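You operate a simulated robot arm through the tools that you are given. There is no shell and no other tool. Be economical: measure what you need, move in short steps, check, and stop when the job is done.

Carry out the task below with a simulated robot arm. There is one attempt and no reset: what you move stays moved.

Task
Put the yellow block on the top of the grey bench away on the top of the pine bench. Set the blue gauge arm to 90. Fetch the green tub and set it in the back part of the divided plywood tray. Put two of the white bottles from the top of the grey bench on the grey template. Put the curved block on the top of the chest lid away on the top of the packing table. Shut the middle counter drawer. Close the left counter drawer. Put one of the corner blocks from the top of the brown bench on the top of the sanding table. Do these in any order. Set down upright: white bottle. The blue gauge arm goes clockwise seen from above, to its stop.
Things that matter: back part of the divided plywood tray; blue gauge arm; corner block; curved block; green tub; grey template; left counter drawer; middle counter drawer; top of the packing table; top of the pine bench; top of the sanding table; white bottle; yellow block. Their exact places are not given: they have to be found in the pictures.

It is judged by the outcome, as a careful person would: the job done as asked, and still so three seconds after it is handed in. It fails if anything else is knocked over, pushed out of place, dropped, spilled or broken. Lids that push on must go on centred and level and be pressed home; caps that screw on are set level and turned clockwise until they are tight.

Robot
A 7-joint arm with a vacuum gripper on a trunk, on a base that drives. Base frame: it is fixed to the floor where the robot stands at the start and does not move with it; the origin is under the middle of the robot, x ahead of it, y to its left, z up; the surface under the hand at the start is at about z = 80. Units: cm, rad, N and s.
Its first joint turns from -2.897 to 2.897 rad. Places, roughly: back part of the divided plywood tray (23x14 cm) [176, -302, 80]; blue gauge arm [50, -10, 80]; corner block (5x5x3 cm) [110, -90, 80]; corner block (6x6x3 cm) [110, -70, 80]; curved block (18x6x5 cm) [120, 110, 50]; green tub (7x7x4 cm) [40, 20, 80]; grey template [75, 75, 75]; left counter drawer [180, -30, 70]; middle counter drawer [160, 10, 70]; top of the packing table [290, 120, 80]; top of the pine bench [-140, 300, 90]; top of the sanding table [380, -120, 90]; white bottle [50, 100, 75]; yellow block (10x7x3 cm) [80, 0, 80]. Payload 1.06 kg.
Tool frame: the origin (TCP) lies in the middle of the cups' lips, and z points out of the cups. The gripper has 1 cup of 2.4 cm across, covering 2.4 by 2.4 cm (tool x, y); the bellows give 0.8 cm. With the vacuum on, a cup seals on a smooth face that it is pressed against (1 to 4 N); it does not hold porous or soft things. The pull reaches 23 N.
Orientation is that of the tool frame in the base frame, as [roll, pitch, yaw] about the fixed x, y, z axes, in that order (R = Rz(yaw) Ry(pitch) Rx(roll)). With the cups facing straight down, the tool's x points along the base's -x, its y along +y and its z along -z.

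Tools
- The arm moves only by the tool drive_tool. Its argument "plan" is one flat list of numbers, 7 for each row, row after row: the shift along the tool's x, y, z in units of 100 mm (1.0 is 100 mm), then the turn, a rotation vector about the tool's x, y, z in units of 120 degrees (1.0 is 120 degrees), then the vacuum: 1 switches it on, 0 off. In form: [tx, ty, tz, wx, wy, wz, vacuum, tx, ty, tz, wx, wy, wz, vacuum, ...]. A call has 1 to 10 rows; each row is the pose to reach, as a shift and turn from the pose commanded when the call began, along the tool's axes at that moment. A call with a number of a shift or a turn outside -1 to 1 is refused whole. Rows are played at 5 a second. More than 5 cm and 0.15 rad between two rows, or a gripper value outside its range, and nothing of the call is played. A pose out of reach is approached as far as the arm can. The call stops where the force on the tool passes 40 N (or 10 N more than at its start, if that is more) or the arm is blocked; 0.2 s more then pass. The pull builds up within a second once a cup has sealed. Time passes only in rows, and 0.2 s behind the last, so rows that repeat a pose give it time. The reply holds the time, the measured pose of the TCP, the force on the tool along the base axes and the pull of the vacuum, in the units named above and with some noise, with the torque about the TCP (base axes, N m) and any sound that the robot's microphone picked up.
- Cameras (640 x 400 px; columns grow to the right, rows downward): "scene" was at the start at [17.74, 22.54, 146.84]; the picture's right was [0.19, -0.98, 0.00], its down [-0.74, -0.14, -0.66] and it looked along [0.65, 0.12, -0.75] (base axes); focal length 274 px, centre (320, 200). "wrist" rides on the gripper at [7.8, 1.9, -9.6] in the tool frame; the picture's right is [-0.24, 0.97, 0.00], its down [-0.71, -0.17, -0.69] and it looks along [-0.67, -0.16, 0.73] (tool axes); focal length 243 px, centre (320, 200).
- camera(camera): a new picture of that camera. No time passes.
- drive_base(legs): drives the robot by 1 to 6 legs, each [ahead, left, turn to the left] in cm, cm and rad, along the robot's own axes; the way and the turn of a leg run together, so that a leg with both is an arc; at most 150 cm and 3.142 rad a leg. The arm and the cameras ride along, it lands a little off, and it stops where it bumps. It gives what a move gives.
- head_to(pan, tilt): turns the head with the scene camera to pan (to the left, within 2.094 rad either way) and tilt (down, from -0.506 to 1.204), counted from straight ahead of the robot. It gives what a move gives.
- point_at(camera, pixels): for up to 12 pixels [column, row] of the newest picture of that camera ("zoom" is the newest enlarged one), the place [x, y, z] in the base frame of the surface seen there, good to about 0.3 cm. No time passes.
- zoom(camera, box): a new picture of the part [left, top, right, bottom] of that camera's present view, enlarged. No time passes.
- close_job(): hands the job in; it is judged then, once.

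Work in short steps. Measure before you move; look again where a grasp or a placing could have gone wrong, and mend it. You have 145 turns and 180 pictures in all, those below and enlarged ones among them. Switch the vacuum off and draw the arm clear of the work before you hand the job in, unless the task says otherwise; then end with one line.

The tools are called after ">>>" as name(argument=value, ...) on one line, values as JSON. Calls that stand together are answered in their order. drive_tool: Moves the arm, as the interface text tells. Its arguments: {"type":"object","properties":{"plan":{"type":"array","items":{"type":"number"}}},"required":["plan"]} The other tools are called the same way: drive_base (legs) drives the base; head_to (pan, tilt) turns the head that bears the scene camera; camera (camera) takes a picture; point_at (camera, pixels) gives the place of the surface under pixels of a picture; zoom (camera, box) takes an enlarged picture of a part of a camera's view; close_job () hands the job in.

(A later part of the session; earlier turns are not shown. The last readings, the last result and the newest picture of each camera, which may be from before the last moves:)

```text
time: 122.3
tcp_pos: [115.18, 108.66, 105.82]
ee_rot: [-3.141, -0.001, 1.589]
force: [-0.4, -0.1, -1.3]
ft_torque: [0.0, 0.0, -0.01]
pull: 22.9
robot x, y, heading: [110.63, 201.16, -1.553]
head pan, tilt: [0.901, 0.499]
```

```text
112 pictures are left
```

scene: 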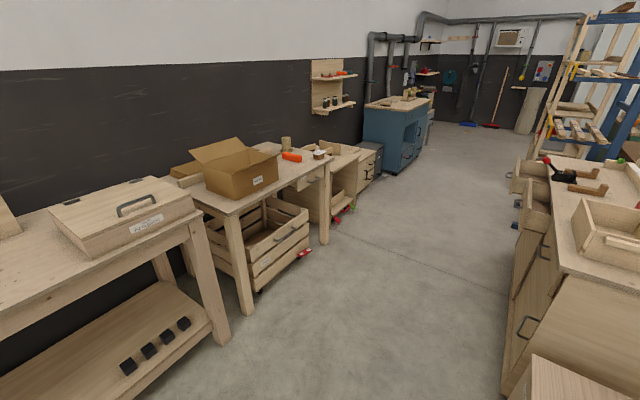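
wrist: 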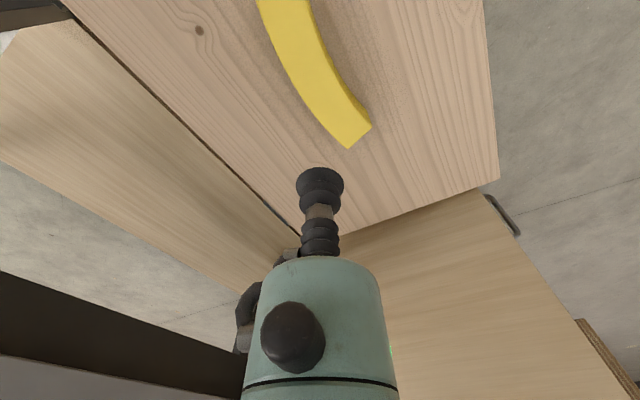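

The table with the cardboard box should be the packing table. I measure it.

>>> point_at(camera="scene", pixels=[[232, 205], [290, 178], [320, 165], [300, 165], [240, 302], [325, 240], [270, 200], [200, 215], [208, 325], [400, 104], [500, 390], [520, 165]])

>>> zoom(camera="scene", box=[160, 120, 400, 270])

```text
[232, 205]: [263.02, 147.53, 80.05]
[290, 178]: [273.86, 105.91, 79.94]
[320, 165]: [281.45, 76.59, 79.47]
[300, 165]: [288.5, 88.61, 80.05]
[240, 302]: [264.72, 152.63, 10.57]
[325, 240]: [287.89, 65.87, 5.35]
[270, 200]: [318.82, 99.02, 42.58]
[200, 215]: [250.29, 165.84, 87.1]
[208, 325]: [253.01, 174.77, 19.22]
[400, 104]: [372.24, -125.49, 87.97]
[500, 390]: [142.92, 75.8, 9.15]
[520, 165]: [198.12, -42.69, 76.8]
```

```text
2.67 times, centred on (280, 195) of scene
```

zoom: 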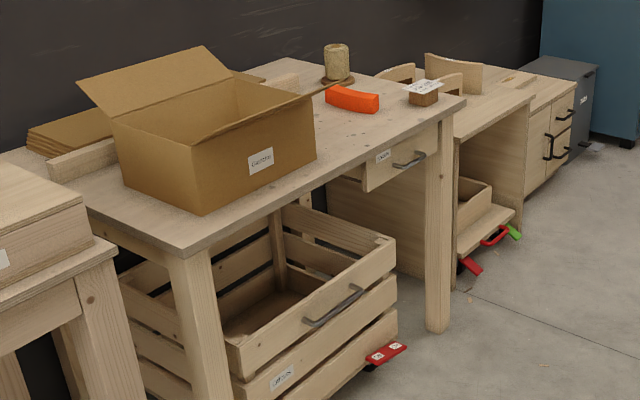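

Table edge runs (263,150)→(284,72), z 80; free area near (280,97). I draw the arm in, then drive down the aisle and turn to face it.

>>> drive_tool(plan=[0.3, 0, 0, 0, 0, 0, 1, 0.6, 0, 0, 0, 0, 0, 1, 0.9, 0, 0, 0, 0, 0, 1])

>>> drive_tool(plan=[0.3, 0, 0, 0, 0, 0, 1, 0.6, 0, 0, 0, 0, 0, 1, 0.85, 0, 0, 0, 0, 0, 1])

>>> drive_base(legs=[[0, 55, 0], [126, 38, 0]])

>>> head_to(pan=0.3, tilt=0.7)

>>> camera(camera="scene")

```text
time: 123.1
tcp_pos: [114.97, 117.84, 105.87]
ee_rot: [3.141, -0.001, 1.589]
force: [0.0, 0.3, -1.9]
ft_torque: [0.04, -0.01, 0.01]
pull: 23.4
robot x, y, heading: [110.62, 201.04, -1.552]
head pan, tilt: [0.901, 0.499]
```

```text
time: 123.9
tcp_pos: [114.97, 126.42, 106.05]
ee_rot: [3.141, -0.003, 1.588]
force: [0.9, 0.3, -2.3]
ft_torque: [-0.04, -0.02, -0.04]
pull: 22.5
robot x, y, heading: [110.41, 201.16, -1.556]
head pan, tilt: [0.901, 0.499]
```

```text
time: 133.2
tcp_pos: [217.64, 5.07, 106.01]
ee_rot: [3.141, -0.002, 1.648]
force: [0.2, 0.4, -2.5]
ft_torque: [0.0, 0.05, 0.01]
pull: 23.3
robot x, y, heading: [208.67, 79.36, -1.497]
head pan, tilt: [0.901, 0.499]
```

```text
time: 134.2
tcp_pos: [217.77, 5.07, 105.92]
ee_rot: [-3.141, 0.0, 1.647]
force: [-1.2, -0.5, -1.4]
ft_torque: [0.04, -0.02, 0.03]
pull: 22.7
robot x, y, heading: [208.96, 79.33, -1.492]
head pan, tilt: [0.3, 0.7]
```

```text
110 pictures are left
```

scene: 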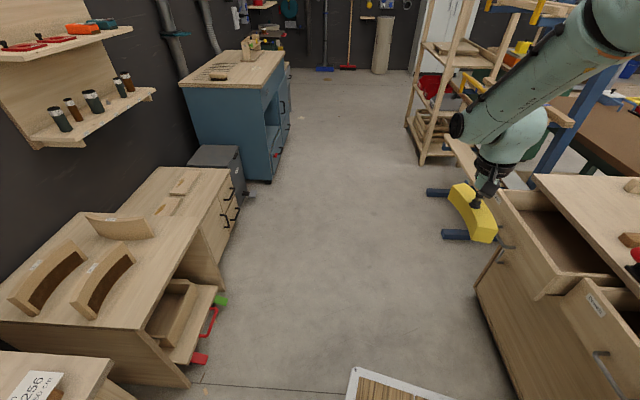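

Aisle is clear. I turn left to face the packing table.

>>> drive_base(legs=[[0, 0, 1.757]])

>>> head_to(pan=0.1, tilt=0.8)

>>> camera(camera="scene")

>>> camera(camera="wrist")

```text
time: 138.8
tcp_pos: [280.42, 101.07, 106.07]
ee_rot: [3.141, -0.002, -2.894]
force: [0.5, 0.1, -1.6]
ft_torque: [-0.04, -0.01, 0.03]
pull: 23.3
robot x, y, heading: [209.18, 79.34, 0.25]
head pan, tilt: [0.3, 0.7]
```

```text
time: 139.6
tcp_pos: [280.44, 101.03, 105.97]
ee_rot: [-3.141, -0.002, -2.893]
force: [0.8, -0.3, -1.1]
ft_torque: [0.02, 0.0, -0.04]
pull: 22.8
robot x, y, heading: [209.2, 79.27, 0.252]
head pan, tilt: [0.099, 0.799]
```

```text
109 pictures are left
```

scene: 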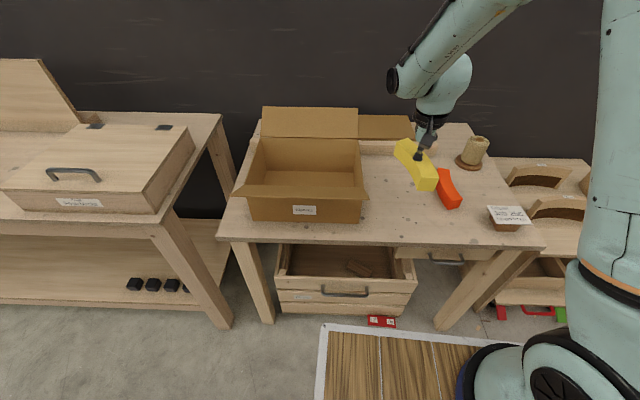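

```text
108 pictures are left
```

wrist: 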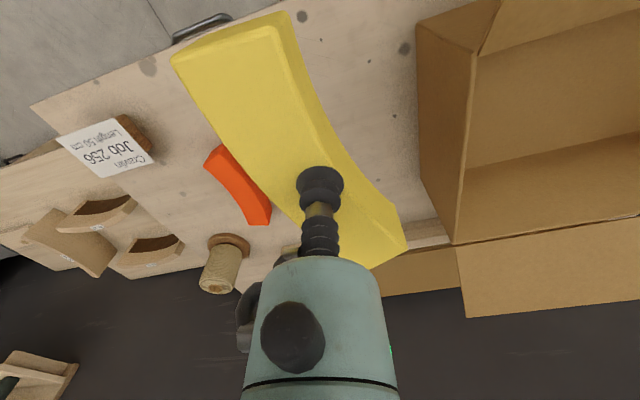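

There's clear space between the cardboard box and the orange block. I measure it.

>>> point_at(camera="scene", pixels=[[400, 210], [380, 232], [440, 228], [452, 207], [443, 172], [362, 222], [368, 165], [400, 240], [400, 180], [490, 215]])

>>> point_at(camera="wrist", pixels=[[180, 60], [280, 20], [400, 245], [420, 40], [445, 195], [262, 222], [215, 165], [370, 120]])

```text
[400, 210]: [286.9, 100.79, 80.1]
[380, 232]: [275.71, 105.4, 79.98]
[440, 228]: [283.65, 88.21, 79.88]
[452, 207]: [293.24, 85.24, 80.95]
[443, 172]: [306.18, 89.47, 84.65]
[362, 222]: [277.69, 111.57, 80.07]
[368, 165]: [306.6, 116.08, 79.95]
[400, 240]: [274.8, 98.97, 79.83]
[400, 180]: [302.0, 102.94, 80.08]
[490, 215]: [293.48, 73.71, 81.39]
```

```text
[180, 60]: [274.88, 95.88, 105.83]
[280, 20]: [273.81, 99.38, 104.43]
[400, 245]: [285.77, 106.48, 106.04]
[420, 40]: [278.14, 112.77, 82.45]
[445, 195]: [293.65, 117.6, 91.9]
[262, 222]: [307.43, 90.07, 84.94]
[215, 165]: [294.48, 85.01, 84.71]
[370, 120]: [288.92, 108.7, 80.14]
```

Target (288.5,100.5). I move there and lower in stages.

>>> drive_tool(plan=[-0.39, -0.12, 0, 0, 0, 0, 1, -0.77, -0.25, 0, 0, 0, 0, 1, -0.77, -0.25, 0.4, 0, 0, 0, 1, -0.77, -0.25, 0.8, 0, 0, 0, 1])

>>> drive_tool(plan=[0, 0, 0.4, 0, 0, 0, 1, 0, 0, 0.8, 0, 0, 0, 1, 0, 0, 1, 0, 0, 0, 1])

>>> camera(camera="wrist")

>>> camera(camera="scene")

```text
time: 140.6
tcp_pos: [288.57, 100.61, 98.22]
ee_rot: [3.141, 0.001, -2.892]
force: [0.0, -0.4, -1.1]
ft_torque: [-0.01, -0.02, -0.03]
pull: 23.5
robot x, y, heading: [208.59, 79.13, 0.245]
head pan, tilt: [0.099, 0.799]
```

```text
time: 141.3
tcp_pos: [288.57, 100.68, 88.06]
ee_rot: [3.14, -0.001, -2.892]
force: [-0.1, -0.4, -1.9]
ft_torque: [-0.01, 0.0, 0.0]
pull: 22.3
robot x, y, heading: [208.9, 79.48, 0.248]
head pan, tilt: [0.099, 0.799]
```

```text
107 pictures are left
```

wrist: 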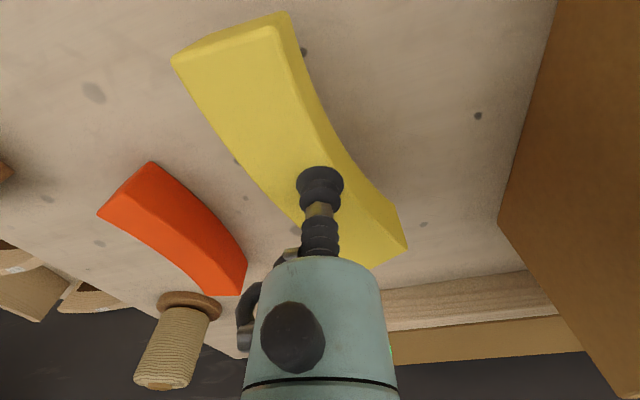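

```text
106 pictures are left
```

scene: 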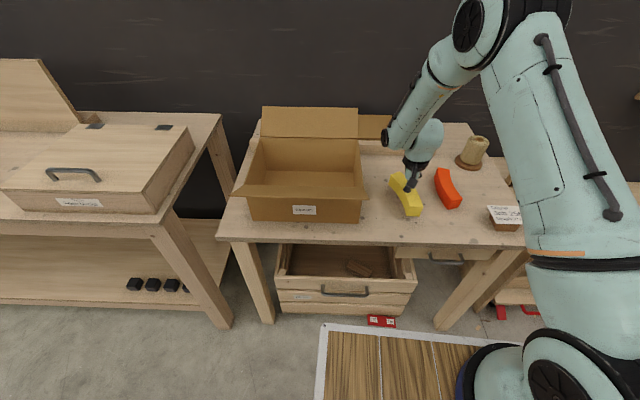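

Well clear of the box and orange block. Lower to contact.

>>> drive_tool(plan=[0, 0, 0.15, 0, 0, 0, 1, 0, 0, 0.28, 0, 0, 0, 1, 0, 0, 0.34, 0, 0, 0, 1, 0, 0, 0.38, 0, 0, 0, 1])

```text
time: 142.3
tcp_pos: [288.61, 100.51, 84.3]
ee_rot: [-3.141, 0.002, -2.893]
force: [-2.0, 2.2, 15.2]
ft_torque: [-0.03, 0.03, -0.06]
pull: 23.1
robot x, y, heading: [208.86, 79.71, 0.251]
head pan, tilt: [0.099, 0.799]
```

Contact. Release, wait and rise.

>>> drive_tool(plan=[0, 0, -0.02, 0, 0, 0, 0, 0, 0, -0.02, 0, 0, 0, 0, 0, 0, -0.02, 0, 0, 0, 0, 0, 0, -0.02, 0, 0, 0, 0, 0, 0, -0.1, 0, 0, 0, 0, 0, 0, -0.4, 0, 0, 0, 0, 0, 0, -0.8, 0, 0, 0, 0])

>>> drive_tool(plan=[0, 0, -0.5, 0, 0, 0, 0, 0, 0, -1, 0, 0, 0, 0])

>>> head_to(pan=-1.9, tilt=0.7)

>>> camera(camera="scene")

>>> camera(camera="wrist")

```text
time: 143.9
tcp_pos: [288.45, 100.38, 92.27]
ee_rot: [-3.141, -0.002, -2.892]
force: [0.1, -0.1, -0.5]
ft_torque: [-0.01, 0.01, -0.01]
pull: 0.0
robot x, y, heading: [208.85, 79.23, 0.251]
head pan, tilt: [0.099, 0.799]
```

```text
time: 144.6
tcp_pos: [288.52, 100.15, 102.43]
ee_rot: [-3.14, -0.002, -2.893]
force: [0.2, -0.4, 0.1]
ft_torque: [-0.01, 0.03, 0.0]
pull: 0.1
robot x, y, heading: [209.02, 79.19, 0.253]
head pan, tilt: [0.099, 0.799]
```

```text
time: 146.5
tcp_pos: [288.37, 100.34, 102.41]
ee_rot: [-3.141, -0.001, -2.893]
force: [-1.6, -0.5, 0.4]
ft_torque: [0.0, -0.03, -0.04]
pull: 0.0
robot x, y, heading: [208.09, 79.87, 0.251]
head pan, tilt: [-1.901, 0.7]
```

```text
105 pictures are left
```

scene: 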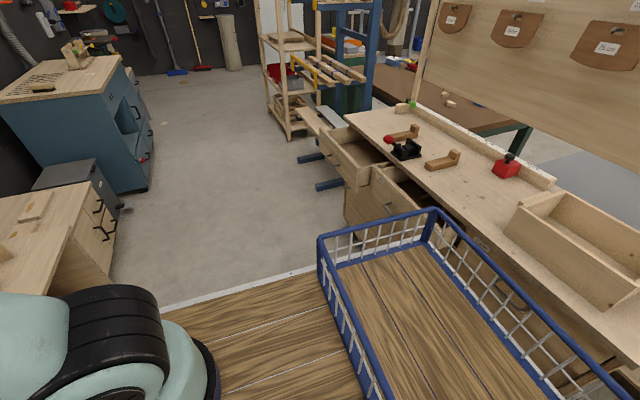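

```text
104 pictures are left
```

wrist: 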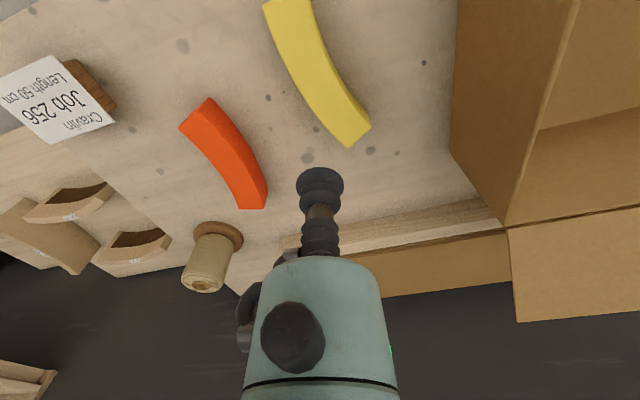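

Curved block is placed. Now the counter drawers: zoom and measure their fronts.

>>> zoom(camera="scene", box=[280, 90, 500, 260])

>>> point_at(camera="zoom", pixels=[[110, 115], [190, 200], [205, 290], [270, 260], [370, 360], [300, 330], [180, 90], [230, 290], [140, 170], [260, 110], [280, 175]])

```text
2.35 times, centred on (390, 175) of scene
```

zoom: 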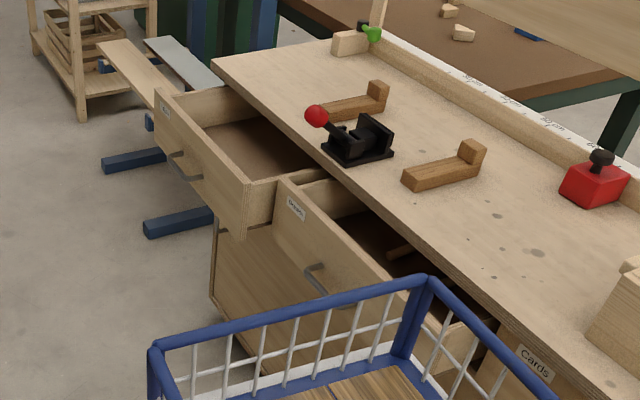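

```text
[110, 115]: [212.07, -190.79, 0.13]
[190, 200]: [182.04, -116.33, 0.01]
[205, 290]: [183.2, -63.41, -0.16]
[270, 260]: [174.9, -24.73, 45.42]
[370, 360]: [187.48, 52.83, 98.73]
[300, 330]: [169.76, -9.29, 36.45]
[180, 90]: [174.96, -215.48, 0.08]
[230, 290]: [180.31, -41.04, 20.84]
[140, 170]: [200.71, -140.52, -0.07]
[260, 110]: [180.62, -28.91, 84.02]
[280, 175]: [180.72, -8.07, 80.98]
```

I re-pick: left drawer front top edge (157,90)–(247,185), middle (277,180)–(395,280).

>>> point_at(camera="zoom", pixels=[[160, 96], [240, 190], [205, 150], [180, 165], [282, 190], [350, 250], [315, 240], [318, 275], [215, 65], [330, 178], [225, 220], [380, 300]])

```text
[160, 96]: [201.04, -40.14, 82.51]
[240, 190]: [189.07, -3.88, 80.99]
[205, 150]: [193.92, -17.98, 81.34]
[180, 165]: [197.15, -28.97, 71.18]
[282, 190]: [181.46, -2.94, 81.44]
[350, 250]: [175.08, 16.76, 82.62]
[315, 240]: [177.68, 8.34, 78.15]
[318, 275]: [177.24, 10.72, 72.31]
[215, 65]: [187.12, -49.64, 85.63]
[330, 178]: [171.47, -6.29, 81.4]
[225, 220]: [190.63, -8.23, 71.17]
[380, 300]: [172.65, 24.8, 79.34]
```

Both drawers' fronts have outward normal ≈ (0.95,0.31). I check how the closed "Cards" drawer sits relative to the countertop edge.

>>> point_at(camera="zoom", pixels=[[535, 362], [510, 312], [490, 300], [560, 385], [555, 350], [400, 250], [560, 200], [600, 185], [345, 150], [318, 115]])

>>> head_to(pan=-2.09, tilt=1.0)

>>> camera(camera="scene")

```text
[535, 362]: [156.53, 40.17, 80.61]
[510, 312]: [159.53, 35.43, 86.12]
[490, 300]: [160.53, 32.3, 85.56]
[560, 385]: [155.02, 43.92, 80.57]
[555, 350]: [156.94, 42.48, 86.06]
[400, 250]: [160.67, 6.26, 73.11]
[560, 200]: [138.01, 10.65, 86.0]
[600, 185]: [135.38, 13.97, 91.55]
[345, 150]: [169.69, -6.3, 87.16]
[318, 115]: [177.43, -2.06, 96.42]
```

```text
time: 147.3
tcp_pos: [288.51, 100.28, 102.28]
ee_rot: [3.142, -0.002, -2.893]
force: [0.0, -0.1, -0.3]
ft_torque: [-0.02, 0.02, -0.02]
pull: 0.0
robot x, y, heading: [209.1, 79.2, 0.249]
head pan, tilt: [-2.089, 1.0]
```

```text
102 pictures are left
```

scene: 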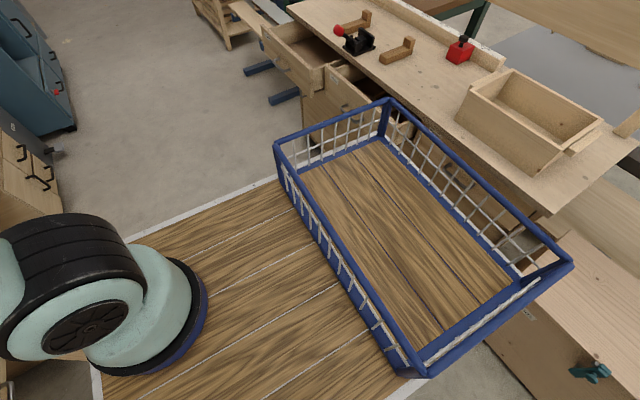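

Closed fronts sit 1.3 cm behind the countertop edge, so I'll push with a tilted tool from the aisle, robot parallel to the counter. First raise/retract and turn.

>>> drive_tool(plan=[0.4, 0, -0.2, 0, 0, 0, 0, 0.8, 0, -0.5, 0, 0, 0, 0])

>>> drive_base(legs=[[0, 0, -1.505], [17, -8, 0]])

>>> head_to(pan=-0.5, tilt=0.8)

>>> camera(camera="scene")

>>> camera(camera="wrist")

```text
time: 147.9
tcp_pos: [280.93, 98.5, 107.13]
ee_rot: [-3.141, -0.002, -2.893]
force: [0.4, 0.2, -0.1]
ft_torque: [0.01, 0.02, 0.0]
pull: 0.1
robot x, y, heading: [208.38, 79.47, 0.251]
head pan, tilt: [-2.089, 1.0]
```

```text
time: 153.1
tcp_pos: [230.93, -9.86, 107.18]
ee_rot: [-3.141, -0.003, 1.892]
force: [1.0, 0.7, -0.3]
ft_torque: [-0.02, -0.02, 0.0]
pull: 0.1
robot x, y, heading: [206.95, 60.95, -1.247]
head pan, tilt: [-2.089, 1.0]
```

```text
time: 154.8
tcp_pos: [230.86, -10.05, 107.27]
ee_rot: [-3.142, -0.002, 1.893]
force: [0.3, -0.2, 0.0]
ft_torque: [-0.02, 0.02, 0.02]
pull: 0.0
robot x, y, heading: [206.7, 61.02, -1.247]
head pan, tilt: [-0.499, 0.799]
```

```text
101 pictures are left
```

scene: 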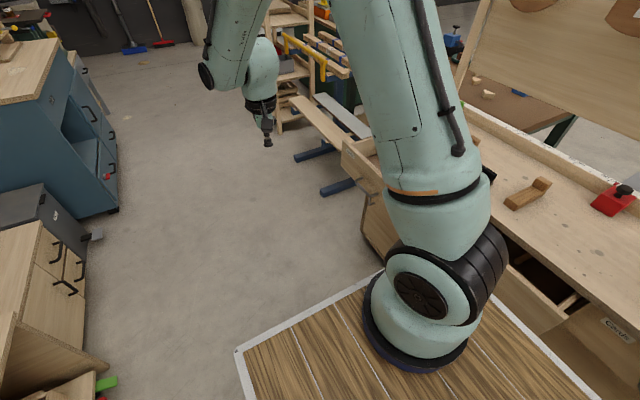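

```text
100 pictures are left
```

wrist: 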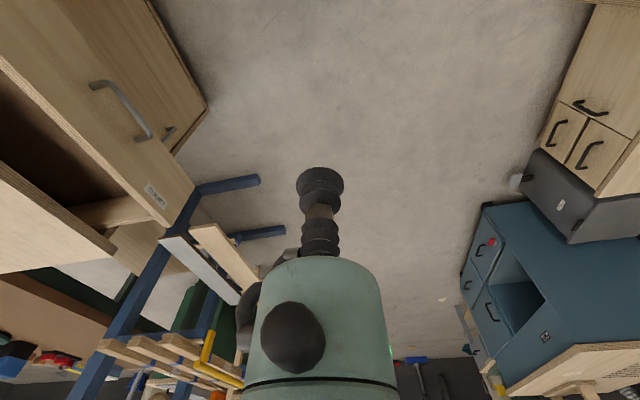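

TCP is aligned with the left drawer's centre (t≈-82). I shift toward the drawer while tilting the cup toward the counter by ~0.9 rad.

>>> drive_tool(plan=[0, -0.11, 0, 0.048, 0, 0, 0, 0, -0.22, 0, 0.096, 0, 0, 0, 0, -0.33, 0, 0.144, 0, 0, 0, 0, -0.44, 0, 0.192, 0, 0, 0, 0, -0.55, 0, 0.24, 0, 0, 0, 0, -0.66, 0, 0.288, 0, 0, 0, 0, -0.77, 0, 0.336, 0, 0, 0, 0, -0.88, 0, 0.384, 0, 0, 0, 0, -0.99, 0, 0.43, 0, 0, 0])

>>> camera(camera="wrist")

>>> camera(camera="scene")

```text
time: 156.8
tcp_pos: [221.56, -12.98, 107.29]
ee_rot: [-2.239, -0.001, 1.894]
force: [0.7, -0.6, 0.3]
ft_torque: [0.0, -0.03, -0.01]
pull: 0.1
robot x, y, heading: [206.54, 60.77, -1.244]
head pan, tilt: [-0.499, 0.799]
```

```text
99 pictures are left
```

wrist: 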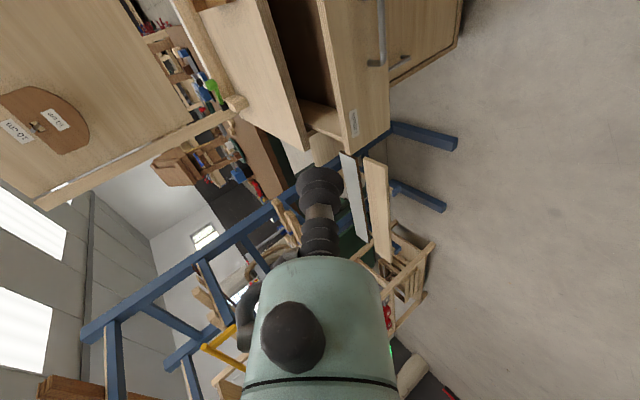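

```text
98 pictures are left
```

scene: 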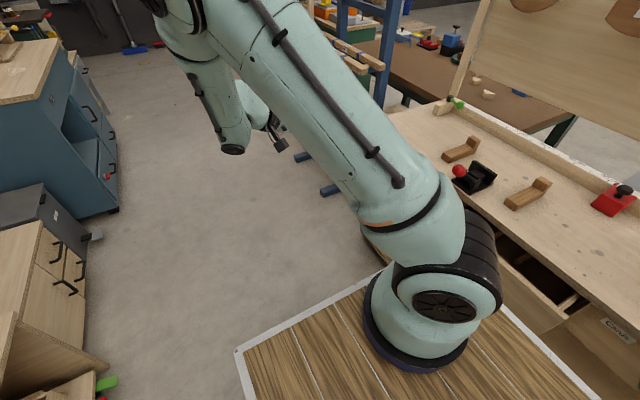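

Tilt works well. I lower in three stages to z≈77, still 25 cm short of the drawer front.

>>> drive_tool(plan=[0, 0.39, 0.31, 0, 0, 0, 0, 0, 0.783, 0.622, 0, 0, 0, 0])

>>> drive_tool(plan=[0, 0.39, 0.31, 0, 0, 0, 0, 0, 0.783, 0.622, 0, 0, 0, 0])

>>> drive_tool(plan=[0, 0.39, 0.31, 0, 0, 0, 0, 0, 0.783, 0.622, 0, 0, 0, 0])

>>> camera(camera="wrist")

>>> camera(camera="scene")

```text
refused: row 2 steps farther than a row can; nothing moved
```

```text
refused: row 2 steps farther than a row can; nothing moved
```

```text
refused: row 2 steps farther than a row can; nothing moved
```

```text
97 pictures are left
```

wrist: 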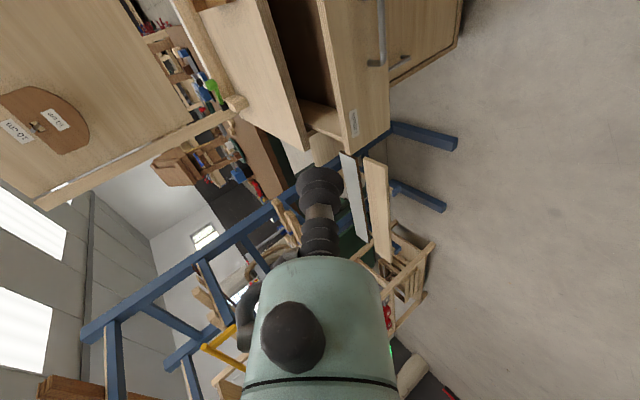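

```text
96 pictures are left
```

scene: 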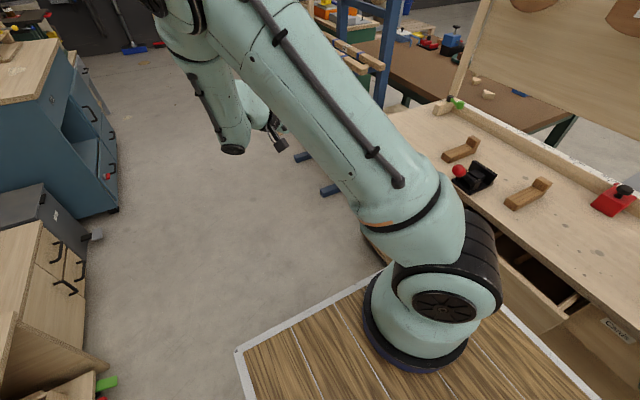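

Steps were a hair too big; I use three rows per call.

>>> drive_tool(plan=[0, 0.26, 0.207, 0, 0, 0, 0, 0, 0.52, 0.415, 0, 0, 0, 0, 0, 0.783, 0.622, 0, 0, 0, 0])

>>> drive_tool(plan=[0, 0.26, 0.207, 0, 0, 0, 0, 0, 0.52, 0.415, 0, 0, 0, 0, 0, 0.783, 0.622, 0, 0, 0, 0])

>>> drive_tool(plan=[0, 0.26, 0.207, 0, 0, 0, 0, 0, 0.52, 0.415, 0, 0, 0, 0, 0, 0.783, 0.622, 0, 0, 0, 0])

>>> camera(camera="wrist")

>>> camera(camera="scene")

```text
time: 157.6
tcp_pos: [221.15, -13.19, 97.16]
ee_rot: [-2.242, 0.0, 1.892]
force: [-0.1, 0.7, 0.0]
ft_torque: [0.06, -0.05, 0.0]
pull: 0.1
robot x, y, heading: [206.93, 61.12, -1.248]
head pan, tilt: [-0.499, 0.799]
```

```text
time: 158.3
tcp_pos: [221.41, -12.89, 87.46]
ee_rot: [-2.241, -0.001, 1.891]
force: [0.0, 0.2, -0.2]
ft_torque: [-0.04, 0.02, 0.0]
pull: 0.0
robot x, y, heading: [206.84, 61.04, -1.252]
head pan, tilt: [-0.499, 0.799]
```

```text
time: 159.2
tcp_pos: [221.16, -12.8, 77.24]
ee_rot: [-2.241, -0.001, 1.895]
force: [-0.2, 0.3, 0.9]
ft_torque: [0.03, 0.02, 0.0]
pull: 0.2
robot x, y, heading: [206.48, 61.3, -1.248]
head pan, tilt: [-0.499, 0.799]
```

```text
95 pictures are left
```

wrist: 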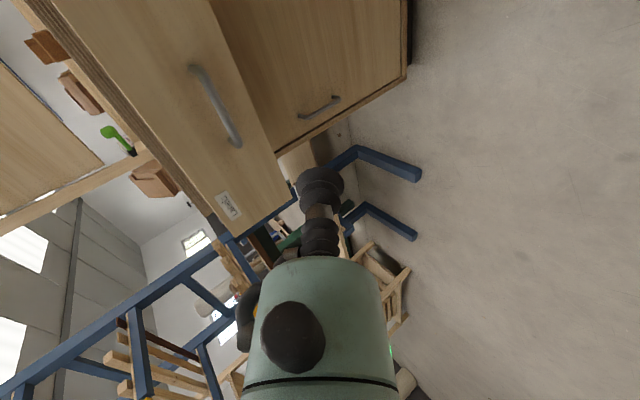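

```text
94 pictures are left
```

scene: 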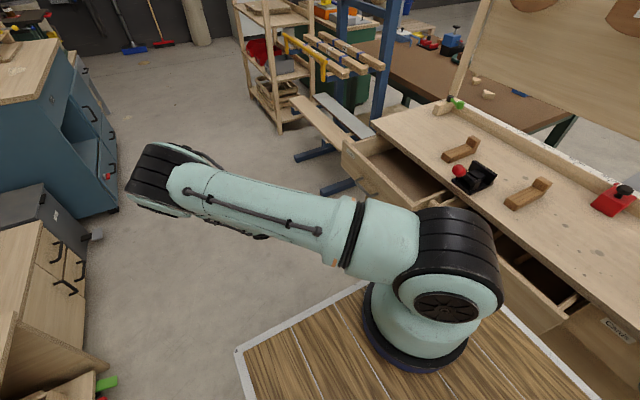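

Tool is at z 77, n≈206. I measure the panel and handle in the wrist view.

>>> point_at(camera="wrist", pixels=[[190, 65], [235, 140], [180, 130], [230, 205], [280, 175], [120, 60], [90, 40], [205, 215], [150, 150]])

```text
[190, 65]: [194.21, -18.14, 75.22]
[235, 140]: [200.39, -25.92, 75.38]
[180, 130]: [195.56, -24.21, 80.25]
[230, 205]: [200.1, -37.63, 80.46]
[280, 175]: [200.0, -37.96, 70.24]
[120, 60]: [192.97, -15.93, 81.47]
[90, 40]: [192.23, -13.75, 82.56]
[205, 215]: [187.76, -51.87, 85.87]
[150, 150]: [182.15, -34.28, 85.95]
```

Handle juts out at z≈75.4, so I'll push at z≈79.7 above it, with a flatter tilt (1.25 rad), and approach the panel.

>>> drive_tool(plan=[0, -0.07, -0.05, 0.06, 0, 0, 0, 0, -0.14, -0.1, 0.115, 0, 0, 0, 0, -0.196, -0.155, 0.167, 0, 0, 0])

>>> drive_tool(plan=[0, -0.13, 0.395, 0, 0, 0, 0, 0, -0.2625, 0.79, 0, 0, 0, 0])

>>> drive_tool(plan=[0, -0.13, 0.395, 0, 0, 0, 0, 0, -0.2625, 0.79, 0, 0, 0, 0])

>>> camera(camera="wrist")

>>> camera(camera="scene")

```text
time: 159.9
tcp_pos: [221.48, -12.96, 79.81]
ee_rot: [-1.89, 0.001, 1.891]
force: [-0.4, -0.3, 0.2]
ft_torque: [0.02, -0.02, -0.01]
pull: 0.0
robot x, y, heading: [207.18, 60.84, -1.249]
head pan, tilt: [-0.499, 0.799]
```

```text
time: 160.6
tcp_pos: [213.91, -15.48, 79.81]
ee_rot: [-1.891, -0.002, 1.894]
force: [0.6, 0.7, 0.4]
ft_torque: [0.03, 0.0, -0.02]
pull: 0.1
robot x, y, heading: [206.93, 60.68, -1.246]
head pan, tilt: [-0.499, 0.799]
```

```text
time: 161.2
tcp_pos: [205.52, -18.37, 79.83]
ee_rot: [-1.891, -0.001, 1.895]
force: [-0.3, 0.0, -0.6]
ft_torque: [0.0, 0.01, 0.0]
pull: 0.2
robot x, y, heading: [207.11, 61.33, -1.246]
head pan, tilt: [-0.499, 0.799]
```

```text
93 pictures are left
```

wrist: 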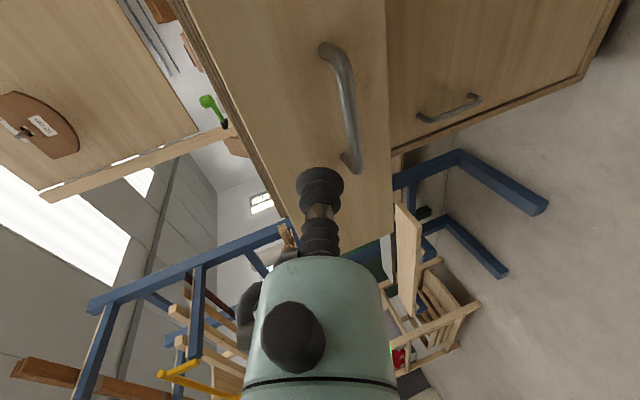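

```text
92 pictures are left
```

scene: 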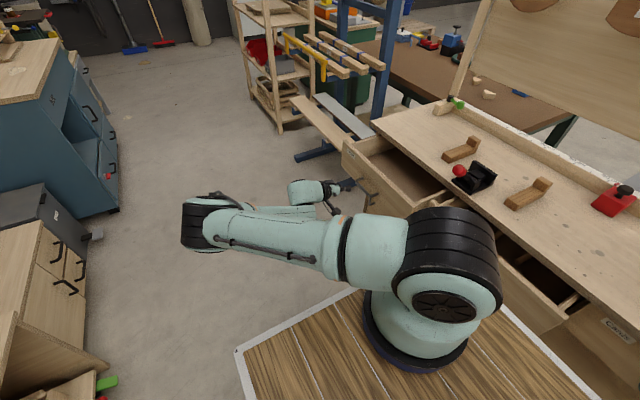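

10.7 cm from the panel. Approach 9 cm, then push in slow steps.

>>> drive_tool(plan=[0, -0.14, 0.427, 0, 0, 0, 0, 0, -0.2835, 0.854, 0, 0, 0, 0])

>>> drive_tool(plan=[0, -0.032, 0.095, 0, 0, 0, 0, 0, -0.063, 0.19, 0, 0, 0, 0, 0, -0.095, 0.285, 0, 0, 0, 0, 0, -0.126, 0.38, 0, 0, 0, 0, 0, -0.158, 0.475, 0, 0, 0, 0, 0, -0.19, 0.57, 0, 0, 0, 0, 0, -0.22, 0.665, 0, 0, 0, 0, 0, -0.252, 0.76, 0, 0, 0, 0])

>>> camera(camera="wrist")

```text
time: 161.8
tcp_pos: [197.12, -21.35, 79.76]
ee_rot: [-1.89, -0.003, 1.894]
force: [0.0, -0.6, 0.3]
ft_torque: [0.02, 0.02, -0.02]
pull: 0.0
robot x, y, heading: [206.41, 60.88, -1.247]
head pan, tilt: [-0.499, 0.799]
```

```text
time: 163.6
tcp_pos: [189.63, -23.64, 79.83]
ee_rot: [-1.891, -0.001, 1.894]
force: [-0.1, -1.0, -0.5]
ft_torque: [0.03, 0.0, -0.01]
pull: 0.2
robot x, y, heading: [206.54, 60.71, -1.251]
head pan, tilt: [-0.499, 0.799]
```

```text
91 pictures are left
```

wrist: 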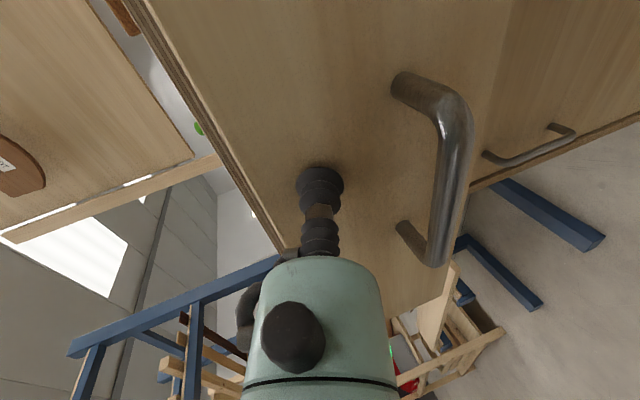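

Drawer slides freely. Keep pushing in slow steps to its stop.

>>> drive_tool(plan=[0, -0.032, 0.095, 0, 0, 0, 0, 0, -0.063, 0.19, 0, 0, 0, 0, 0, -0.095, 0.285, 0, 0, 0, 0, 0, -0.126, 0.38, 0, 0, 0, 0, 0, -0.158, 0.475, 0, 0, 0, 0, 0, -0.19, 0.57, 0, 0, 0, 0, 0, -0.22, 0.665, 0, 0, 0, 0, 0, -0.252, 0.76, 0, 0, 0, 0])

>>> drive_tool(plan=[0, -0.02, 0.05, 0, 0, 0, 0, 0, -0.032, 0.095, 0, 0, 0, 0, 0, -0.048, 0.142, 0, 0, 0, 0, 0, -0.063, 0.19, 0, 0, 0, 0, 0, -0.08, 0.237, 0, 0, 0, 0, 0, -0.095, 0.285, 0, 0, 0, 0])

>>> camera(camera="wrist")

>>> camera(camera="scene")

```text
time: 165.3
tcp_pos: [182.04, -26.23, 79.76]
ee_rot: [-1.893, -0.001, 1.894]
force: [0.5, -0.5, -0.6]
ft_torque: [-0.01, 0.02, -0.03]
pull: 0.0
robot x, y, heading: [206.9, 60.53, -1.249]
head pan, tilt: [-0.499, 0.799]
```

```text
time: 166.8
tcp_pos: [179.05, -27.15, 79.84]
ee_rot: [-1.894, -0.002, 1.89]
force: [0.2, 0.5, -1.2]
ft_torque: [-0.01, 0.03, -0.02]
pull: 0.1
robot x, y, heading: [206.48, 60.86, -1.247]
head pan, tilt: [-0.499, 0.799]
```

```text
90 pictures are left
```

wrist: 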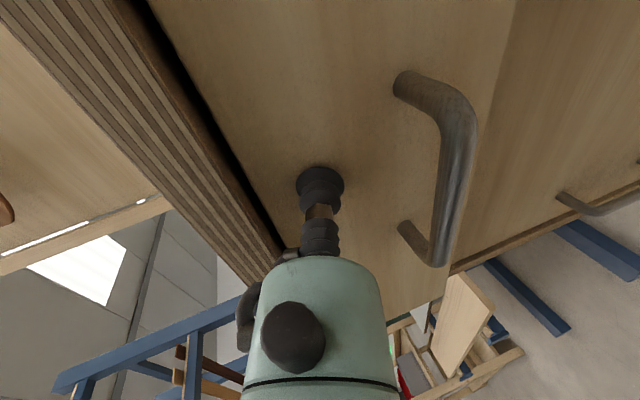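

```text
89 pictures are left
```

scene: 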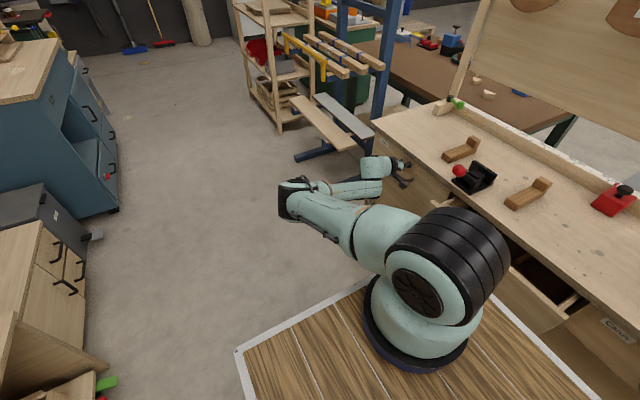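

n≈161.1, about closed, with no force yet. Push a bit further to feel the stop.

>>> drive_tool(plan=[0, -0.01, 0.03, 0, 0, 0, 0, 0, -0.02, 0.06, 0, 0, 0, 0, 0, -0.03, 0.09, 0, 0, 0, 0, 0, -0.04, 0.12, 0, 0, 0, 0])

>>> point_at(camera="wrist", pixels=[[250, 100], [350, 100], [180, 100], [430, 200]])

```text
time: 167.8
tcp_pos: [177.95, -27.57, 79.56]
ee_rot: [-1.891, -0.002, 1.894]
force: [6.2, 1.0, -1.9]
ft_torque: [-0.01, 0.07, -0.03]
pull: 0.1
robot x, y, heading: [206.83, 60.19, -1.245]
head pan, tilt: [-0.499, 0.799]
```

```text
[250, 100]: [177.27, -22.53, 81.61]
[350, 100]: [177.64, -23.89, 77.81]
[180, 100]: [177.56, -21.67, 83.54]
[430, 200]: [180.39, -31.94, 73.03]
```

Force is rising (6 N): stop nearly felt. A last small push, then back away.

>>> drive_tool(plan=[0, -0.01, 0.03, 0, 0, 0, 0, 0, -0.016, 0.05, 0, 0, 0, 0, 0, -0.016, 0.05, 0, 0, 0, 0])

>>> drive_tool(plan=[0, 0.05, -0.15, 0, 0, 0, 0, 0, 0.15, -0.45, 0, 0, 0, 0, 0, 0.3, -0.9, 0, 0, 0, 0])

>>> camera(camera="wrist")

>>> point_at(camera="wrist", pixels=[[250, 100], [300, 100], [350, 50], [200, 60], [150, 60]])

```text
time: 168.6
tcp_pos: [177.79, -27.82, 79.37]
ee_rot: [-1.896, 0.001, 1.897]
force: [11.3, 6.8, -3.3]
ft_torque: [-0.19, 0.12, 0.04]
pull: 0.1
robot x, y, heading: [206.83, 60.91, -1.25]
head pan, tilt: [-0.499, 0.799]
stopped in row 3: the force on the tool passed its limit at 41 N (the readings are from after the stop); the commanded pose is now the measured one
```

```text
time: 169.4
tcp_pos: [186.62, -25.06, 79.63]
ee_rot: [-1.894, -0.003, 1.893]
force: [-0.3, 0.3, 0.4]
ft_torque: [0.0, 0.04, 0.02]
pull: 0.1
robot x, y, heading: [206.51, 60.57, -1.247]
head pan, tilt: [-0.499, 0.799]
```

```text
88 pictures are left
```

wrist: 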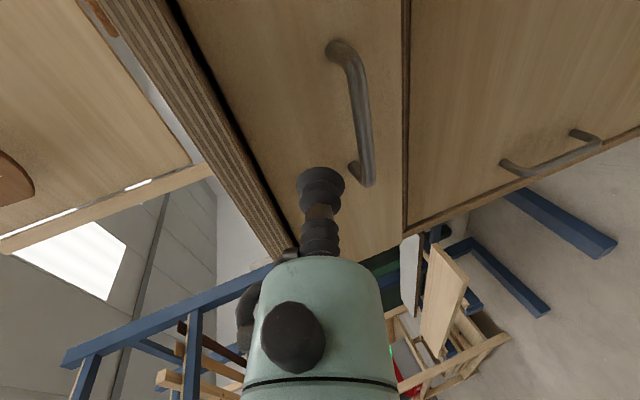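

```text
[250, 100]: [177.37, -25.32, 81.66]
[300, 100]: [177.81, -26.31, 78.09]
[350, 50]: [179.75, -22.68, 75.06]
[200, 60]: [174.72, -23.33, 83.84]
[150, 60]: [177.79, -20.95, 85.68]
```

Left drawer is shut (flush). I back out 20 cm and drive back 37.5 cm to the middle drawer.

>>> drive_tool(plan=[0, 0.16, -0.475, 0, 0, 0, 0, 0, 0.315, -0.949, 0, 0, 0, 0])

>>> drive_tool(plan=[0, 0.16, -0.475, 0, 0, 0, 0, 0, 0.315, -0.949, 0, 0, 0, 0])

>>> drive_base(legs=[[-37.5, 0, 0]])

>>> camera(camera="wrist")

>>> camera(camera="scene")

```text
refused: row 1 steps farther than a row can; nothing moved
```

```text
refused: row 1 steps farther than a row can; nothing moved
```

```text
time: 171.0
tcp_pos: [181.32, -5.93, 79.89]
ee_rot: [-1.898, 0.008, 1.931]
force: [1.9, -3.4, -0.7]
ft_torque: [0.01, 0.0, 0.04]
pull: 0.1
robot x, y, heading: [199.66, 81.17, -1.244]
head pan, tilt: [-0.499, 0.799]
stopped in leg 1: the force on the tool passed its limit at 90 N (the readings are from after the stop); the commanded pose is now the measured one
```

```text
87 pictures are left
```

wrist: 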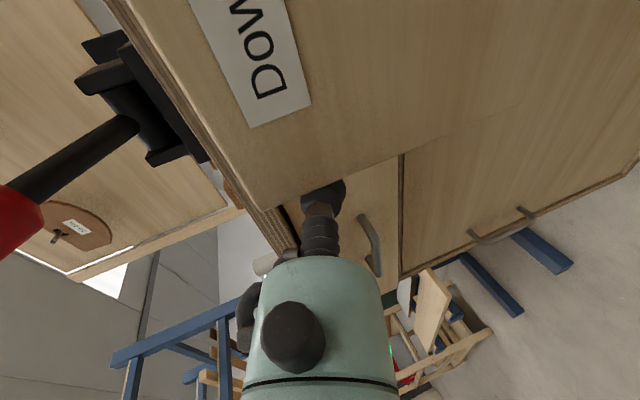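

```text
86 pictures are left
```

scene: 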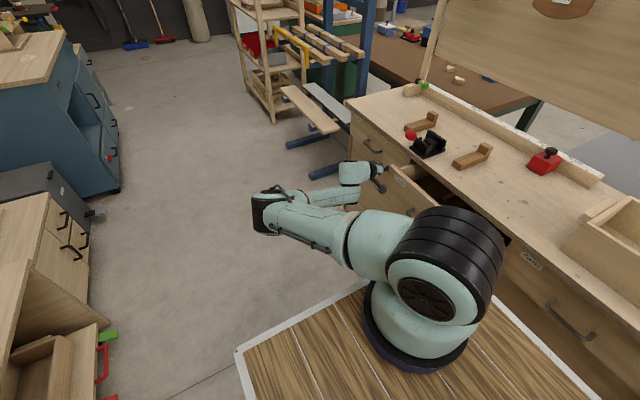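

The retreat was refused for step size and the tool bumped the side of the middle drawer; nothing appears displaced. I move it off the drawer's side, then straight out.

>>> drive_tool(plan=[-0.1, 0, 0, 0, 0, 0, 0, -0.2, 0, 0, 0, 0, 0, 0, -0.2, 0.1, -0.3, 0, 0, 0, 0, -0.2, 0.2, -0.6, 0, 0, 0, 0, -0.2, 0.3, -0.9, 0, 0, 0, 0])

>>> camera(camera="wrist")

```text
time: 172.2
tcp_pos: [190.84, -4.53, 80.05]
ee_rot: [-1.899, 0.008, 1.93]
force: [0.9, 0.8, -0.1]
ft_torque: [0.0, -0.02, 0.02]
pull: 0.0
robot x, y, heading: [199.74, 81.26, -1.247]
head pan, tilt: [-0.499, 0.799]
```

```text
85 pictures are left
```

wrist: 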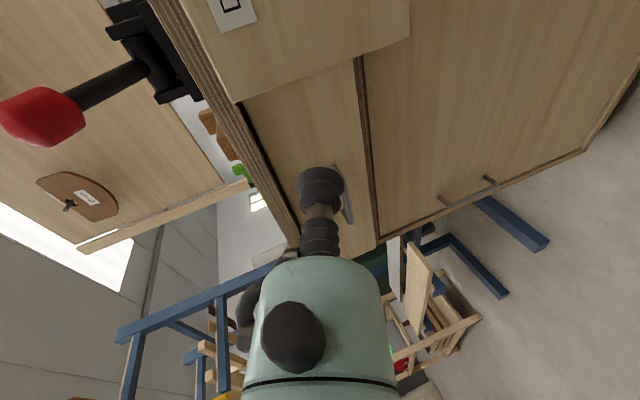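

Clear of the drawer front now (n≈179.5 vs 171). I drive back 19.5 cm to the middle drawer's centre.

>>> drive_base(legs=[[-19.5, 0, 0]])

>>> camera(camera="wrist")

>>> point_at(camera="wrist", pixels=[[200, 60], [250, 120], [300, 60], [230, 30], [350, 200], [330, 100], [420, 200], [180, 40]])

```text
time: 173.8
tcp_pos: [184.74, 13.98, 80.15]
ee_rot: [-1.899, 0.009, 1.934]
force: [0.8, 0.2, 0.3]
ft_torque: [-0.02, -0.02, 0.04]
pull: 0.0
robot x, y, heading: [193.56, 99.56, -1.24]
head pan, tilt: [-0.499, 0.799]
```

```text
84 pictures are left
```

wrist: 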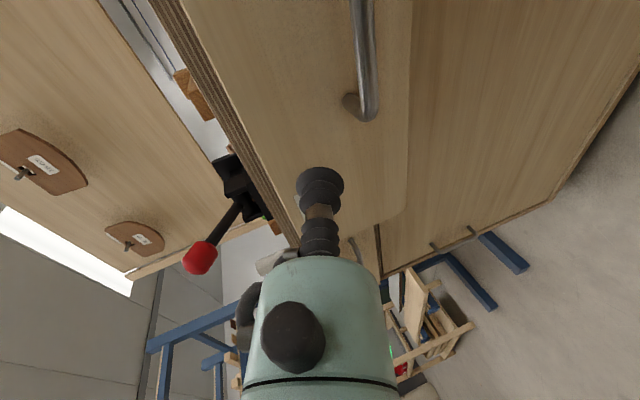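

```text
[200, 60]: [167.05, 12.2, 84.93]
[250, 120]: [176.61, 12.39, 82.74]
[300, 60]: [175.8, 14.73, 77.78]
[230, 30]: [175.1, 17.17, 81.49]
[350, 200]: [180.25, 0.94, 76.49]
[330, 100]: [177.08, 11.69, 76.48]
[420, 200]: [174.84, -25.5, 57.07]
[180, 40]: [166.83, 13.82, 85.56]
```

Panel at n≈171.4, TCP n≈179.6, centred. Push 16 cm in slow rows.

>>> drive_tool(plan=[0, -0.064, 0.189, 0, 0, 0, 0, 0, -0.129, 0.379, 0, 0, 0, 0, 0, -0.193, 0.568, 0, 0, 0, 0, 0, -0.226, 0.663, 0, 0, 0, 0, 0, -0.258, 0.757, 0, 0, 0, 0])

>>> drive_tool(plan=[0, -0.032, 0.095, 0, 0, 0, 0, 0, -0.064, 0.189, 0, 0, 0, 0, 0, -0.097, 0.284, 0, 0, 0, 0, 0, -0.129, 0.379, 0, 0, 0, 0, 0, -0.161, 0.473, 0, 0, 0, 0, 0, -0.193, 0.568, 0, 0, 0, 0, 0, -0.226, 0.663, 0, 0, 0, 0, 0, -0.258, 0.757, 0, 0, 0, 0])

>>> camera(camera="wrist")

```text
time: 175.0
tcp_pos: [177.34, 10.96, 79.85]
ee_rot: [-1.897, 0.009, 1.935]
force: [0.1, 0.6, -0.9]
ft_torque: [0.02, -0.01, 0.0]
pull: 0.0
robot x, y, heading: [193.35, 99.75, -1.242]
head pan, tilt: [-0.499, 0.799]
```

```text
time: 176.8
tcp_pos: [169.67, 8.12, 79.96]
ee_rot: [-1.898, 0.01, 1.935]
force: [0.4, 0.8, -0.7]
ft_torque: [0.0, 0.04, -0.01]
pull: 0.0
robot x, y, heading: [193.47, 99.56, -1.242]
head pan, tilt: [-0.499, 0.799]
```

```text
83 pictures are left
```

wrist: 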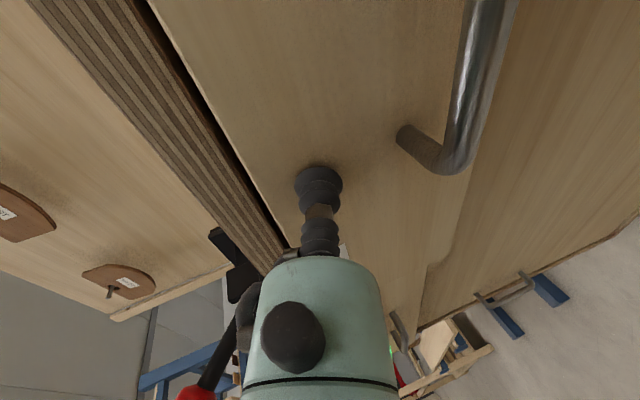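

n≈163.4; ~3 cm to go. Push slowly to the stop.

>>> drive_tool(plan=[0, -0.016, 0.047, 0, 0, 0, 0, 0, -0.032, 0.095, 0, 0, 0, 0, 0, -0.048, 0.142, 0, 0, 0, 0, 0, -0.064, 0.189, 0, 0, 0, 0, 0, -0.08, 0.237, 0, 0, 0, 0, 0, -0.09, 0.265, 0, 0, 0, 0])

>>> drive_tool(plan=[0, -0.01, 0.03, 0, 0, 0, 0, 0, -0.02, 0.06, 0, 0, 0, 0, 0, -0.03, 0.09, 0, 0, 0, 0, 0, -0.036, 0.11, 0, 0, 0, 0, 0, -0.045, 0.13, 0, 0, 0, 0, 0, -0.05, 0.15, 0, 0, 0, 0])

>>> camera(camera="wrist")

```text
time: 178.2
tcp_pos: [167.21, 7.14, 80.05]
ee_rot: [-1.899, 0.01, 1.935]
force: [1.4, 0.3, 0.4]
ft_torque: [-0.04, -0.02, 0.01]
pull: 0.1
robot x, y, heading: [193.51, 99.46, -1.236]
head pan, tilt: [-0.499, 0.799]
```

```text
time: 179.2
tcp_pos: [166.63, 6.64, 79.68]
ee_rot: [-1.904, 0.009, 1.941]
force: [9.1, 5.8, -3.0]
ft_torque: [-0.14, 0.08, 0.02]
pull: 0.0
robot x, y, heading: [193.57, 99.84, -1.237]
head pan, tilt: [-0.499, 0.799]
stopped in row 5: the force on the tool passed its limit at 44 N (the readings are from after the stop); the commanded pose is now the measured one
```

```text
82 pictures are left
```

wrist: 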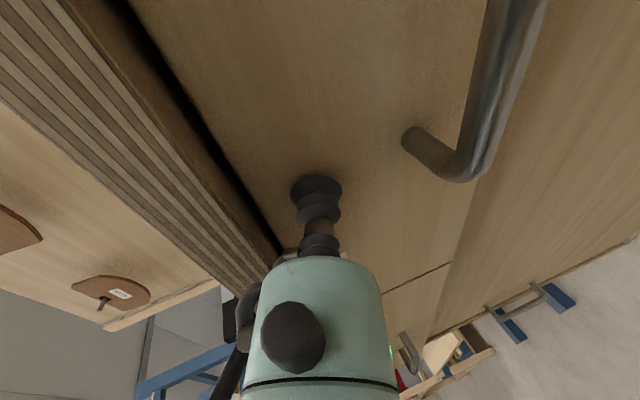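

Middle drawer hit its stop and is flush. Back straight out 27 cm.

>>> drive_tool(plan=[0, 0.097, -0.284, 0, 0, 0, 0, 0, 0.193, -0.568, 0, 0, 0, 0, 0, 0.29, -0.852, 0, 0, 0, 0])

>>> drive_tool(plan=[0, 0.097, -0.284, 0, 0, 0, 0, 0, 0.193, -0.568, 0, 0, 0, 0, 0, 0.29, -0.852, 0, 0, 0, 0])

>>> drive_tool(plan=[0, 0.097, -0.284, 0, 0, 0, 0, 0, 0.193, -0.568, 0, 0, 0, 0, 0, 0.29, -0.852, 0, 0, 0, 0])

>>> camera(camera="wrist")

>>> camera(camera="scene")

```text
time: 180.0
tcp_pos: [174.69, 9.8, 79.74]
ee_rot: [-1.903, 0.009, 1.936]
force: [-0.3, -1.0, 0.2]
ft_torque: [0.03, 0.01, 0.03]
pull: 0.0
robot x, y, heading: [193.71, 99.34, -1.244]
head pan, tilt: [-0.499, 0.799]
```

```text
time: 180.8
tcp_pos: [183.17, 13.24, 79.92]
ee_rot: [-1.901, 0.009, 1.936]
force: [0.1, -0.3, -0.6]
ft_torque: [0.01, 0.01, 0.03]
pull: 0.0
robot x, y, heading: [193.77, 99.51, -1.245]
head pan, tilt: [-0.499, 0.799]
```

```text
time: 181.6
tcp_pos: [191.63, 16.6, 79.84]
ee_rot: [-1.903, 0.009, 1.939]
force: [0.4, 0.1, -0.1]
ft_torque: [0.02, 0.02, 0.01]
pull: 0.0
robot x, y, heading: [193.46, 99.33, -1.241]
head pan, tilt: [-0.499, 0.799]
```

```text
81 pictures are left
```

wrist: 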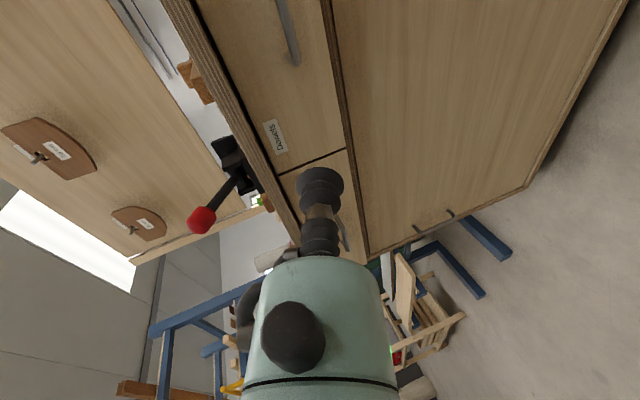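

```text
80 pictures are left
```

scene: 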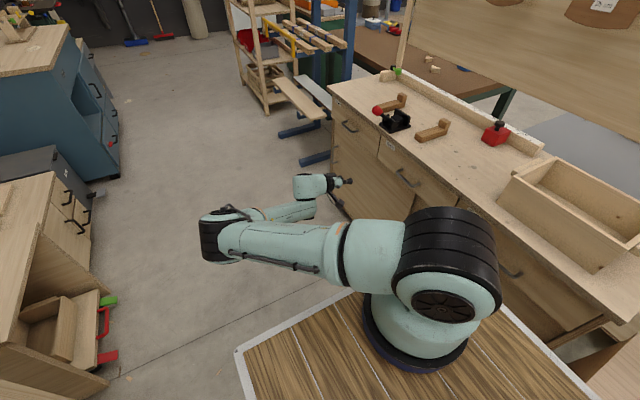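

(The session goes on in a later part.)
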